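You operate a simulated robot arm through the tools that you are given. There is no shell and no other tool. Be economical: measure what you need, move in short steps, check, and stop when the job is done.

Carry out the task below with a simulated robot arm. There is one attempt and no reset: what you move stays moved.

TASK
Put one of the bobbins from the top of the wooden table in the green fluff bin.
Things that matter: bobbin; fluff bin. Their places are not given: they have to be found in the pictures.

It is judged by the outcome, as a careful person would: the job done as asked, and still so three seconds after it is handed in. It fails if anything else is knocked over, pushed out of place, dropped, spilled or broken.

THE ROBOT
A 6-joint arm with a two-finger parallel gripper, fixed in place. Base frame: the origin is at the foot of the arm, x ahead of it, y to its left, z up; the work surface is at about z = 760. Lengths are in mm, angles in degrees, forces in N, time in s.
With the tool pointing down near the work surface it reaches from about 260 to 680 mm from the base axis. Its first joint turns from -66.0 to 66.0 degrees. Payload 2.9 kg.
Tool frame: the origin (TCP) lies between the finger pads and is the grasp point; the fingertips stand 30 mm ahead of it; z points along the fingers, y is the line along which they close. The gripper opens to 110 mm. The fingers are 20 mm wide and 10 mm thick; the gripper's body (48 by 112 mm) begins 55 mm behind the TCP.
Orientation is told as [roll, pitch, yaw] about the base's x, y, z axes, in that order, counted from this pose: with the fingers straight down and closing along the base's y, the tool's x points along the base's -x, its y along +y and its z along -z.

THE INTERFACE
- The arm moves only by the tool nudge_tool. Its argument "rows" is one flat list of numbers, 7 for each row, row after row: the shift along the tool's x, y, z in mm, then the turn, a rotation vector about the tool's x, y, z in degrees, then the opening, from 0 (shut) to 1 (fully open). In form: [tx, ty, tz, rx, ry, rz, gripper, tx, ty, tz, rx, ry, rz, gripper, ...]. A call has 1 to 20 rows; each row is the pose to reach, as a shift and turn from the pose commanded when the call began, along the tool's axes at that moment. A row lasts 0.2 s, in which the tool goes at most 50 mm and 8.6 degrees; a call with a longer step from one row to the next is refused whole, and so is a gripper value outside its range. A pose out of reach is approached as far as the arm can. The call stops where the force on the tool passes 40 N (or 10 N more than at its start, if that is more) or the arm is blocked; 0.2 s more then pass. The fingers move at their own pace (about 108 mm/s each) and stop on an object; they squeeze with about 32 N. The grip force told is the motor's: it shows also when the fingers shut on nothing. Time passes only in rows, and 0.2 s behind the last, so rows that repeat a pose let the fingers close. It gives the time, the measured TCP pose, the force on the tool (base axes), the opening and the grip force at its end, in the units of the frame above (readings bear some noise), and new pictures: "show" is both (left out), scene, wrist or none.
- Cameras (640 x 400 px; columns grow to the right, rows downward): "scene" is fixed at [90.5, 475.5, 1357.6]; the picture's right is [-0.33, -0.94, 0.00], its down [-0.75, 0.26, -0.61] and it looks along [0.57, -0.20, -0.79] (base axes); focal length 330 px, centre (320, 200). "wrist" rides on the gripper at [-36, 0, -57] in the tool frame; the picture's right is [0.00, -1.00, 0.00], its down [0.97, 0.00, -0.24] and it looks along [0.24, 0.00, 0.97] (tool axes); focal length 218 px, centre (320, 200).
- pixel_to_xyz(camera, pixels): for up to 12 pixels [column, row] of the newest picture of that camera ("zoom" is the newest enlarged one), the place [x, y, z] in the base frame of the surface seen there, good to about 2 mm. No time passes.
- close_up(camera, box): a new picture of the part [left, top, right, bottom] of that camera's present view, enlarged. No time passes.
- job_done(): hands the job in; it is judged then, once.

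Work in short steps. Measure before you move; look again where a grasp or a placing could have gone wrong, and mend it. You have 60 turns and 120 pictures in all, the two below and enlarged ones among them. Open the gripper and draw the arm clear of the work before you hand the job in, unless the task says otherwise; then end with one line.

The tools are called after "Request:" by a JSON object that holds its "method" and its "body". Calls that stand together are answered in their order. nudge_tool: Moves the arm, as the interface text tells. Its arguments: {"type":"object","properties":{"rows":{"type":"array","items":{"type":"number"}},"show":{"type":"string","enum":["both","scene","wrist","none"]}},"required":["rows"]} The other tools are called the same way: pixel_to_xyz (camera, pixels) gives the place of the surface under pixels of a picture; close_up (camera, box) takes an enlarged picture of a part of a camera's view; job_done () hands the job in.

At the start:

```text
t: 0.0
position: [338.1, 168.0, 986.5]
ee_rot: [0.0, 0.0, 0.0]
contact_force: [-0.8, -0.5, -0.2]
grip_width: 110.3
gripper_force: 0.1
```

scene: 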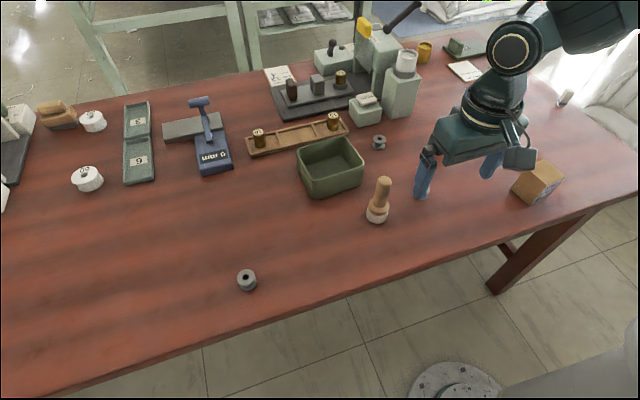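
wrist: 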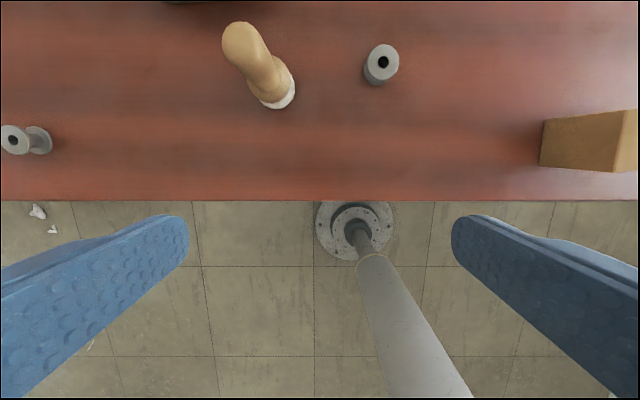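

The grey bobbins stand at about (247,280) and (379,142) in the scene picture, and the green bin is at (330,165). I'll enlarge the bin area and the near bobbin, and measure both.

Request:
{"method": "close_up", "body": {"camera": "scene", "box": [230, 90, 430, 230]}}

Request:
{"method": "close_up", "body": {"camera": "scene", "box": [207, 255, 287, 305]}}

Request:
{"method": "pixel_to_xyz", "body": {"camera": "scene", "pixels": [[247, 274], [241, 274], [253, 274], [247, 288], [230, 290], [379, 137], [300, 152], [347, 140], [361, 165], [313, 187], [330, 170], [378, 182]]}}

Request:
{"method": "pixel_to_xyz", "body": {"camera": "wrist", "pixels": [[12, 140], [40, 140], [384, 62], [368, 62], [399, 62], [384, 46], [384, 77], [240, 40], [280, 95]]}}

```text
2.86 times, centred on (330, 160) of scene
```

zoom: 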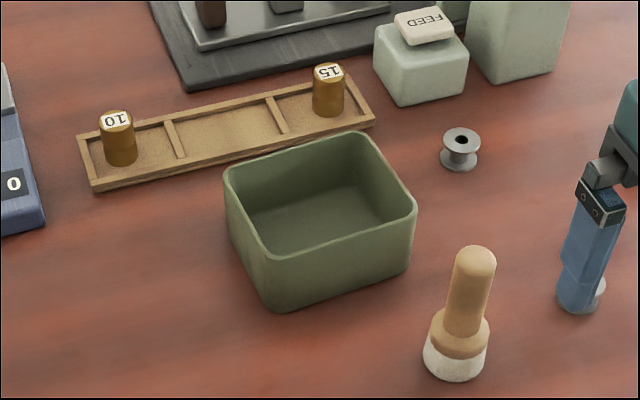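

```text
8.00 times, centred on (247, 280) of scene
```

zoom: 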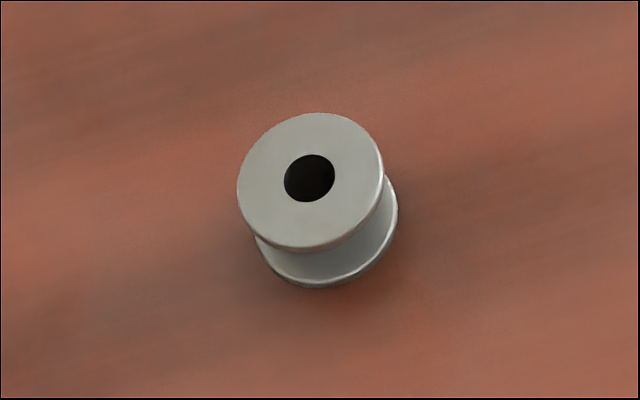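

```text
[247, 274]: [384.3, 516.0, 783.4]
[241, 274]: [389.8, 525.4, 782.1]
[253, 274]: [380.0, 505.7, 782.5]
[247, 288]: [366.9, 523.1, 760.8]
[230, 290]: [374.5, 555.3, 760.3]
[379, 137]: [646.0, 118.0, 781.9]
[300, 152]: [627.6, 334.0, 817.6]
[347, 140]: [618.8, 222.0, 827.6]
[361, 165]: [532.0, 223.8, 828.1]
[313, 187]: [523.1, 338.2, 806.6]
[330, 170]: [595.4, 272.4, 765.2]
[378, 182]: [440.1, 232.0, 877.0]
```

```text
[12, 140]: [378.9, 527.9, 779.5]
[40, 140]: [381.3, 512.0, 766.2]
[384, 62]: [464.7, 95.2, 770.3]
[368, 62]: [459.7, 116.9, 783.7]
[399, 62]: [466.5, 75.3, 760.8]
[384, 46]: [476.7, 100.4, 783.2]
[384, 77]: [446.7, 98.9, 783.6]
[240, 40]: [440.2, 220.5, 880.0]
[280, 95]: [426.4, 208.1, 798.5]
```

A third bobbin is at wrist (384,62), about (462,100) with its top at 783. It is about 110 mm from the peg and is the easiest to reach. I'll move over it high up first and half close the gripper.

Request:
{"method": "nudge_tool", "body": {"rows": [-40, -22, 0, 0, 0, 0, 0.8, -80, -45, 0, 0, 0, 0, 0.7, -124, -68, 0, 0, 0, 0, 0.65, -124, -68, 40, 0, 0, 0, 0.65, -124, -68, 80, 0, 0, 0, 0.65, -124, -68, 100, 0, 0, 0, 0.65]}}

```text
t: 1.4
position: [462.8, 98.5, 884.1]
ee_rot: [0.1, 0.0, 0.0]
contact_force: [0.6, -0.5, -0.6]
grip_width: 71.4
gripper_force: 0.1
```

scene: 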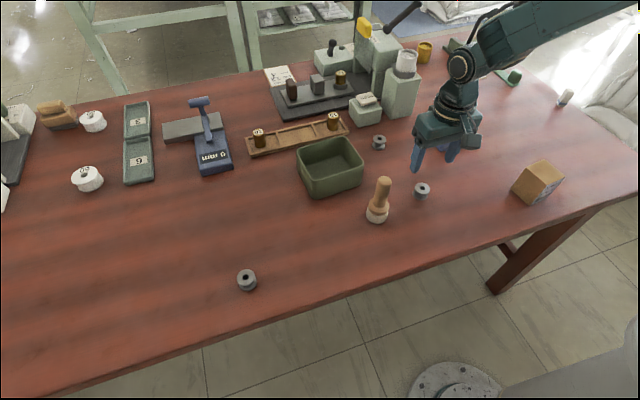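
wrist: 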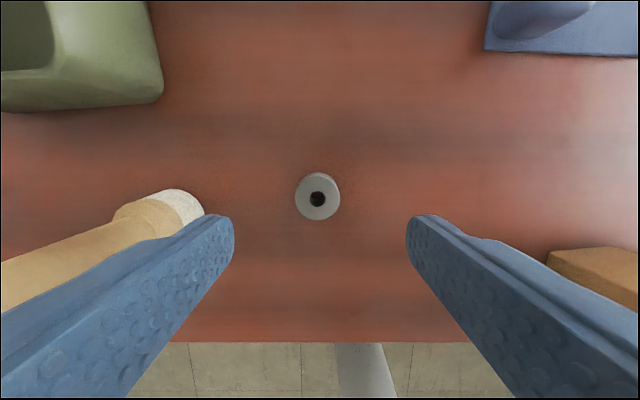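

The bobbin top is now at wrist (318,198), between the fingers. I'll measure its edges again before going down, and also the peg.

Request:
{"method": "pixel_to_xyz", "body": {"camera": "wrist", "pixels": [[298, 198], [337, 198], [318, 180], [318, 216], [180, 200], [130, 220], [60, 250]]}}

Request:
{"method": "pixel_to_xyz", "body": {"camera": "scene", "pixels": [[422, 184], [422, 190], [384, 182], [390, 182], [378, 210], [386, 215]]}}

```text
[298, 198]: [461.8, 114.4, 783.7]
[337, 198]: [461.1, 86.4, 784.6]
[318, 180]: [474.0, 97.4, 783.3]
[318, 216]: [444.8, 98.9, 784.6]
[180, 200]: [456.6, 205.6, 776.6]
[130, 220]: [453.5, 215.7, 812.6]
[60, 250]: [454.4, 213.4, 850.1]
```

```text
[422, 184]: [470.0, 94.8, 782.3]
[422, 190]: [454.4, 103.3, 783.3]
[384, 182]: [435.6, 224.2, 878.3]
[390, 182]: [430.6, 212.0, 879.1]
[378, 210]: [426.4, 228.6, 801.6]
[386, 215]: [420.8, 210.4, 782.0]
```

The bobbin's centre is about (461,99.5). The peg is at y≥200, well clear. I'll go down 89 mm and close.

Request:
{"method": "nudge_tool", "body": {"rows": [1, 1, 30, 0, 0, 0, 0.65, 1, 1, 60, 0, 0, 0, 0.65, 1, 1, 80, 0, 0, 0, 0.65, 1, 1, 89, 0, 0, 0, 0.65, 1, 1, 89, 0, 0, 0, 0.2, 1, 1, 89, 0, 0, 0, 0.1, 1, 1, 89, 0, 0, 0, 0.1, 1, 1, 89, 0, 0, 0, 0.1]}}

```text
t: 3.2
position: [461.9, 100.5, 797.4]
ee_rot: [0.0, 0.0, 0.0]
contact_force: [0.2, -0.5, 0.8]
grip_width: 32.3
gripper_force: 31.8
```

scene: 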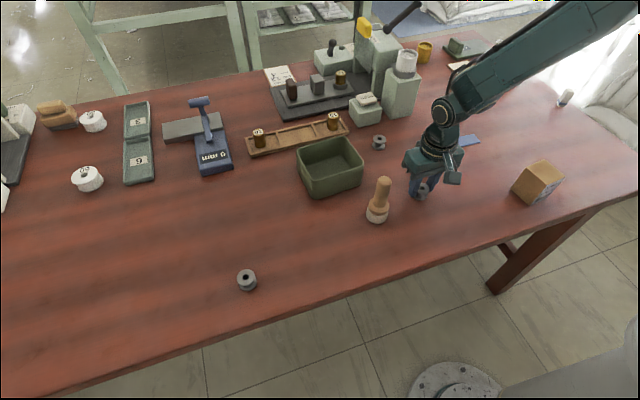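
wrist: 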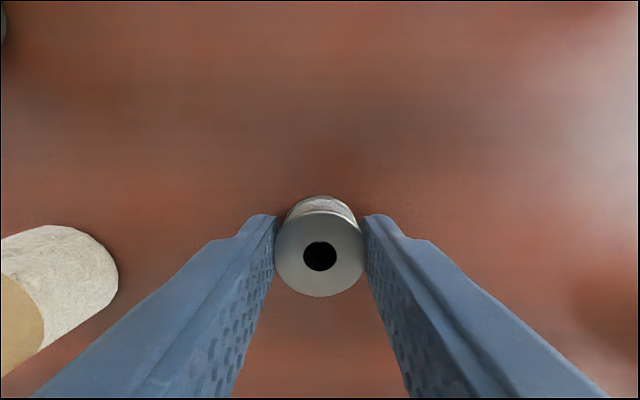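

The bobbin is held: 32 mm wide with 31.8 N of grip. I'll lift it straight up.

Request:
{"method": "nudge_tool", "body": {"rows": [0, 0, -25, 0, 0, 0, 0.1, 0, 0, -60, 0, 0, 0, 0.1, 0, 0, -100, 0, 0, 0, 0.1, 0, 0, -135, 0, 0, 0, 0.1]}}

Request:
{"method": "pixel_to_xyz", "body": {"camera": "scene", "pixels": [[300, 151], [345, 138], [363, 162], [314, 177], [340, 150], [320, 180], [310, 165], [350, 165]]}}

```text
t: 4.2
position: [460.3, 99.9, 935.5]
ee_rot: [0.0, 0.0, 0.0]
contact_force: [0.0, -0.5, -0.6]
grip_width: 32.3
gripper_force: 32.0
```

scene: 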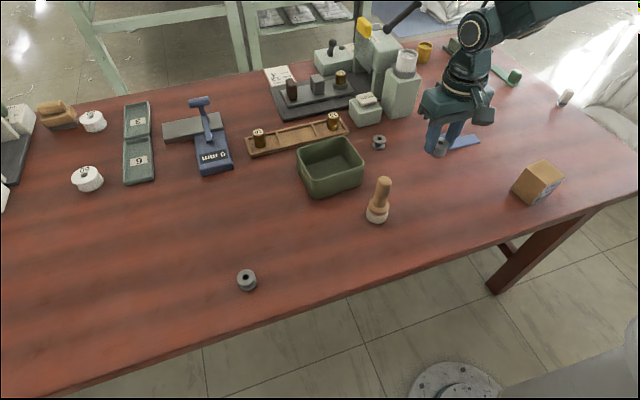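
wrist: 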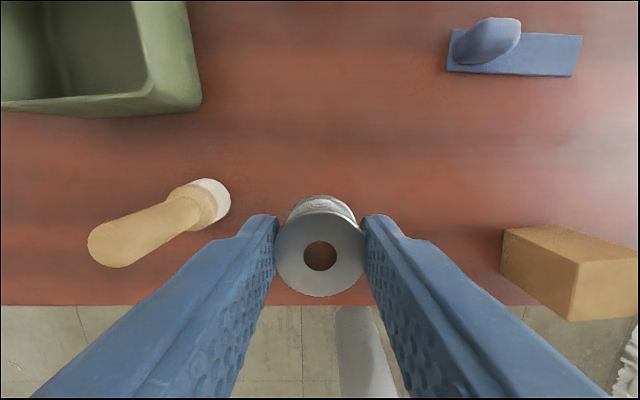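

```text
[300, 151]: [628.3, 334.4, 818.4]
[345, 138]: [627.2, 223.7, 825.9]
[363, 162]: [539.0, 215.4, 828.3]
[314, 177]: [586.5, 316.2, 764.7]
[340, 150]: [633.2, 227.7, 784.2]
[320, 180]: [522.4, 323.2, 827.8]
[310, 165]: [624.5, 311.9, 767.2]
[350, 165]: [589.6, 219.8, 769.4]
```

The bobbin is up and clear. The bin's centre is about (577,277), so I'll move over it.

Request:
{"method": "nudge_tool", "body": {"rows": [-23, 35, 0, 0, 0, 0, 0.1, -47, 71, 0, 0, 0, 0, 0.1, -70, 106, 0, 0, 0, 0, 0.1, -94, 142, 0, 0, 0, 0, 0.1, -117, 177, 0, 0, 0, 0, 0.1, -117, 177, 0, 0, 0, 0, 0.1]}}

```text
t: 5.6
position: [578.1, 275.4, 931.4]
ee_rot: [-0.2, 0.1, 0.0]
contact_force: [0.2, -0.4, -0.8]
grip_width: 32.2
gripper_force: 31.5
```

scene: 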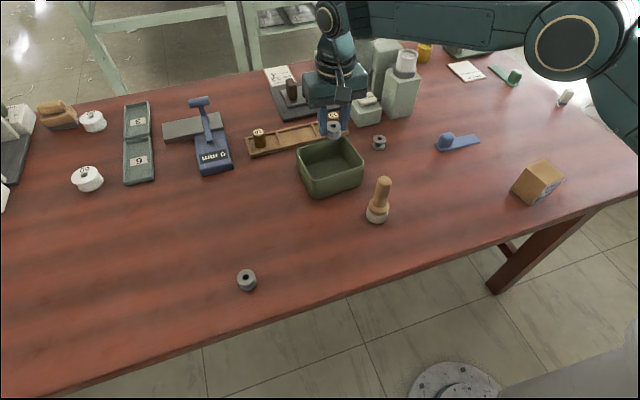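
wrist: 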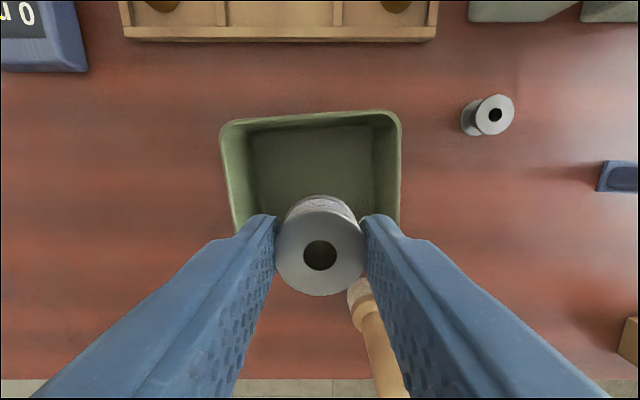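

The bobbin is over the bin. I'll measure the rim from the wrist view, at (224,125), (397,118), (232,200) and (397,200).

Request:
{"method": "pixel_to_xyz", "body": {"camera": "wrist", "pixels": [[224, 140], [398, 140], [310, 116], [229, 200], [397, 200], [300, 160], [280, 190]]}}

```text
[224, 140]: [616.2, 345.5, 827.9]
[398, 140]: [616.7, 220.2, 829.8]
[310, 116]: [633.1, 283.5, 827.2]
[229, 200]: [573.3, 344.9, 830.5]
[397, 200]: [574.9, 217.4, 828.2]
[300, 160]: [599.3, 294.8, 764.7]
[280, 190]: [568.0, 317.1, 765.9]
```

The bin's centre is (578,281) and its floor is at 765. I'll shift 6 mm in y, lower to about z = 805, release gently and come back up.

Request:
{"method": "nudge_tool", "body": {"rows": [0, 6, 30, 0, 0, 0, 0.1, 0, 6, 65, 0, 0, 0, 0.1, 0, 6, 95, 0, 0, 0, 0.1, 0, 6, 115, 0, 0, 0, 0.1, 0, 6, 126, 0, 0, 0, 0.1, 0, 6, 126, 0, 0, 0, 0.1]}}

```text
t: 7.0
position: [577.4, 281.8, 804.8]
ee_rot: [0.0, 0.0, 0.1]
contact_force: [0.4, 0.5, 0.5]
grip_width: 31.7
gripper_force: 32.1
```

scene: 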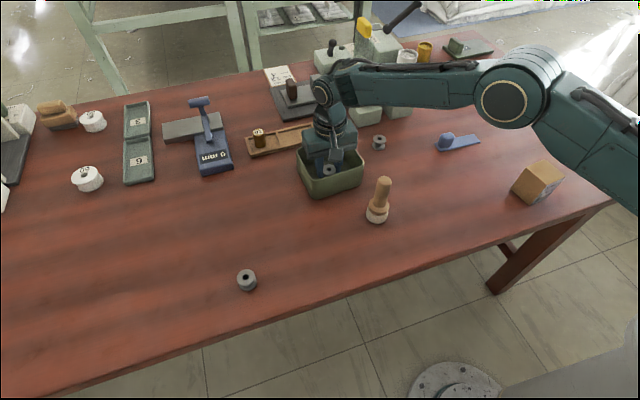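
wrist: 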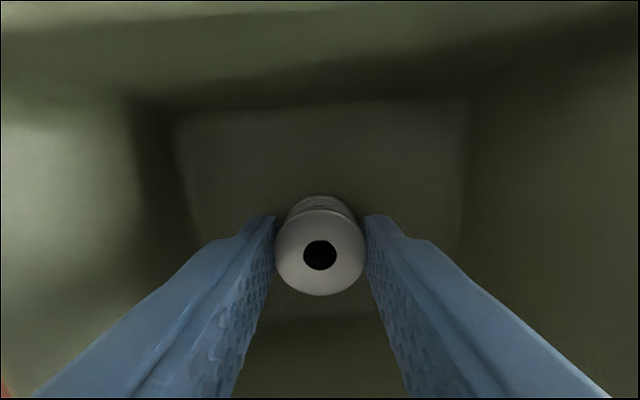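

The bobbin is inside the bin, just above the floor. I'll release it and go straight up.

Request:
{"method": "nudge_tool", "body": {"rows": [0, 0, 0, 0, 0, 0, 0.35, 0, 0, 0, 0, 0, 0, 0.5, 0, 0, 0, 0, 0, 0, 0.5, 0, 0, -20, 0, 0, 0, 0.5, 0, 0, -60, 0, 0, 0, 0.5, 0, 0, -100, 0, 0, 0, 0.5, 0, 0, -140, 0, 0, 0, 0.5]}}

```text
t: 8.6
position: [580.6, 282.8, 947.9]
ee_rot: [0.0, 0.1, 0.0]
contact_force: [-0.8, 0.6, -0.5]
grip_width: 54.8
gripper_force: 0.1
```

scene: 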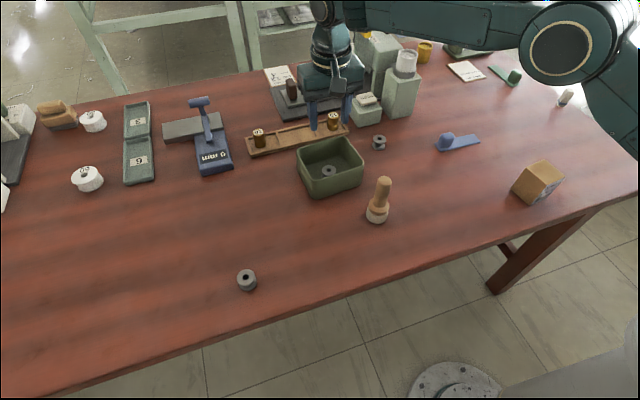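
wrist: 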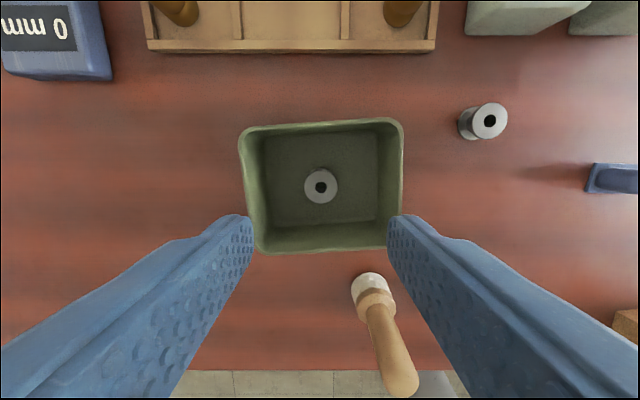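

The bobbin stands in the bin at wrist (320,186), and nothing else has moved. I'll draw the arm back clear at this height.

Request:
{"method": "nudge_tool", "body": {"rows": [10, -40, -10, 0, 0, 0, 0.5, 30, -80, -20, 0, 0, 0, 0.5, 60, -115, -30, 0, 0, 0, 0.5, 95, -145, -30, 0, 0, 0, 0.5, 120, -180, -30, 0, 0, 0, 0.5], "show": "scene"}}

```text
t: 9.8
position: [456.4, 99.8, 975.5]
ee_rot: [0.1, 0.0, 0.1]
contact_force: [-0.2, 0.5, 0.2]
grip_width: 55.0
gripper_force: 0.1
```

scene: 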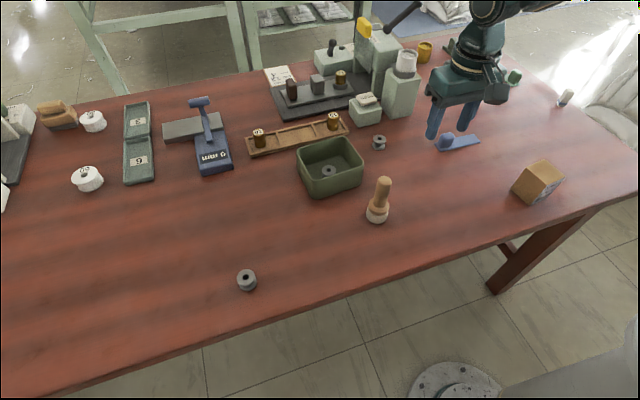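

The scene picture shows the bobbin in the bin at (329,171), with the arm clear and the gripper open, so I'm handing in the job.

Request:
{"method": "job_done", "body": {}}

```text
The job is handed in.
```

One grey bobbin from the table top is standing in the green fluff bin, and nothing else was disturbed.
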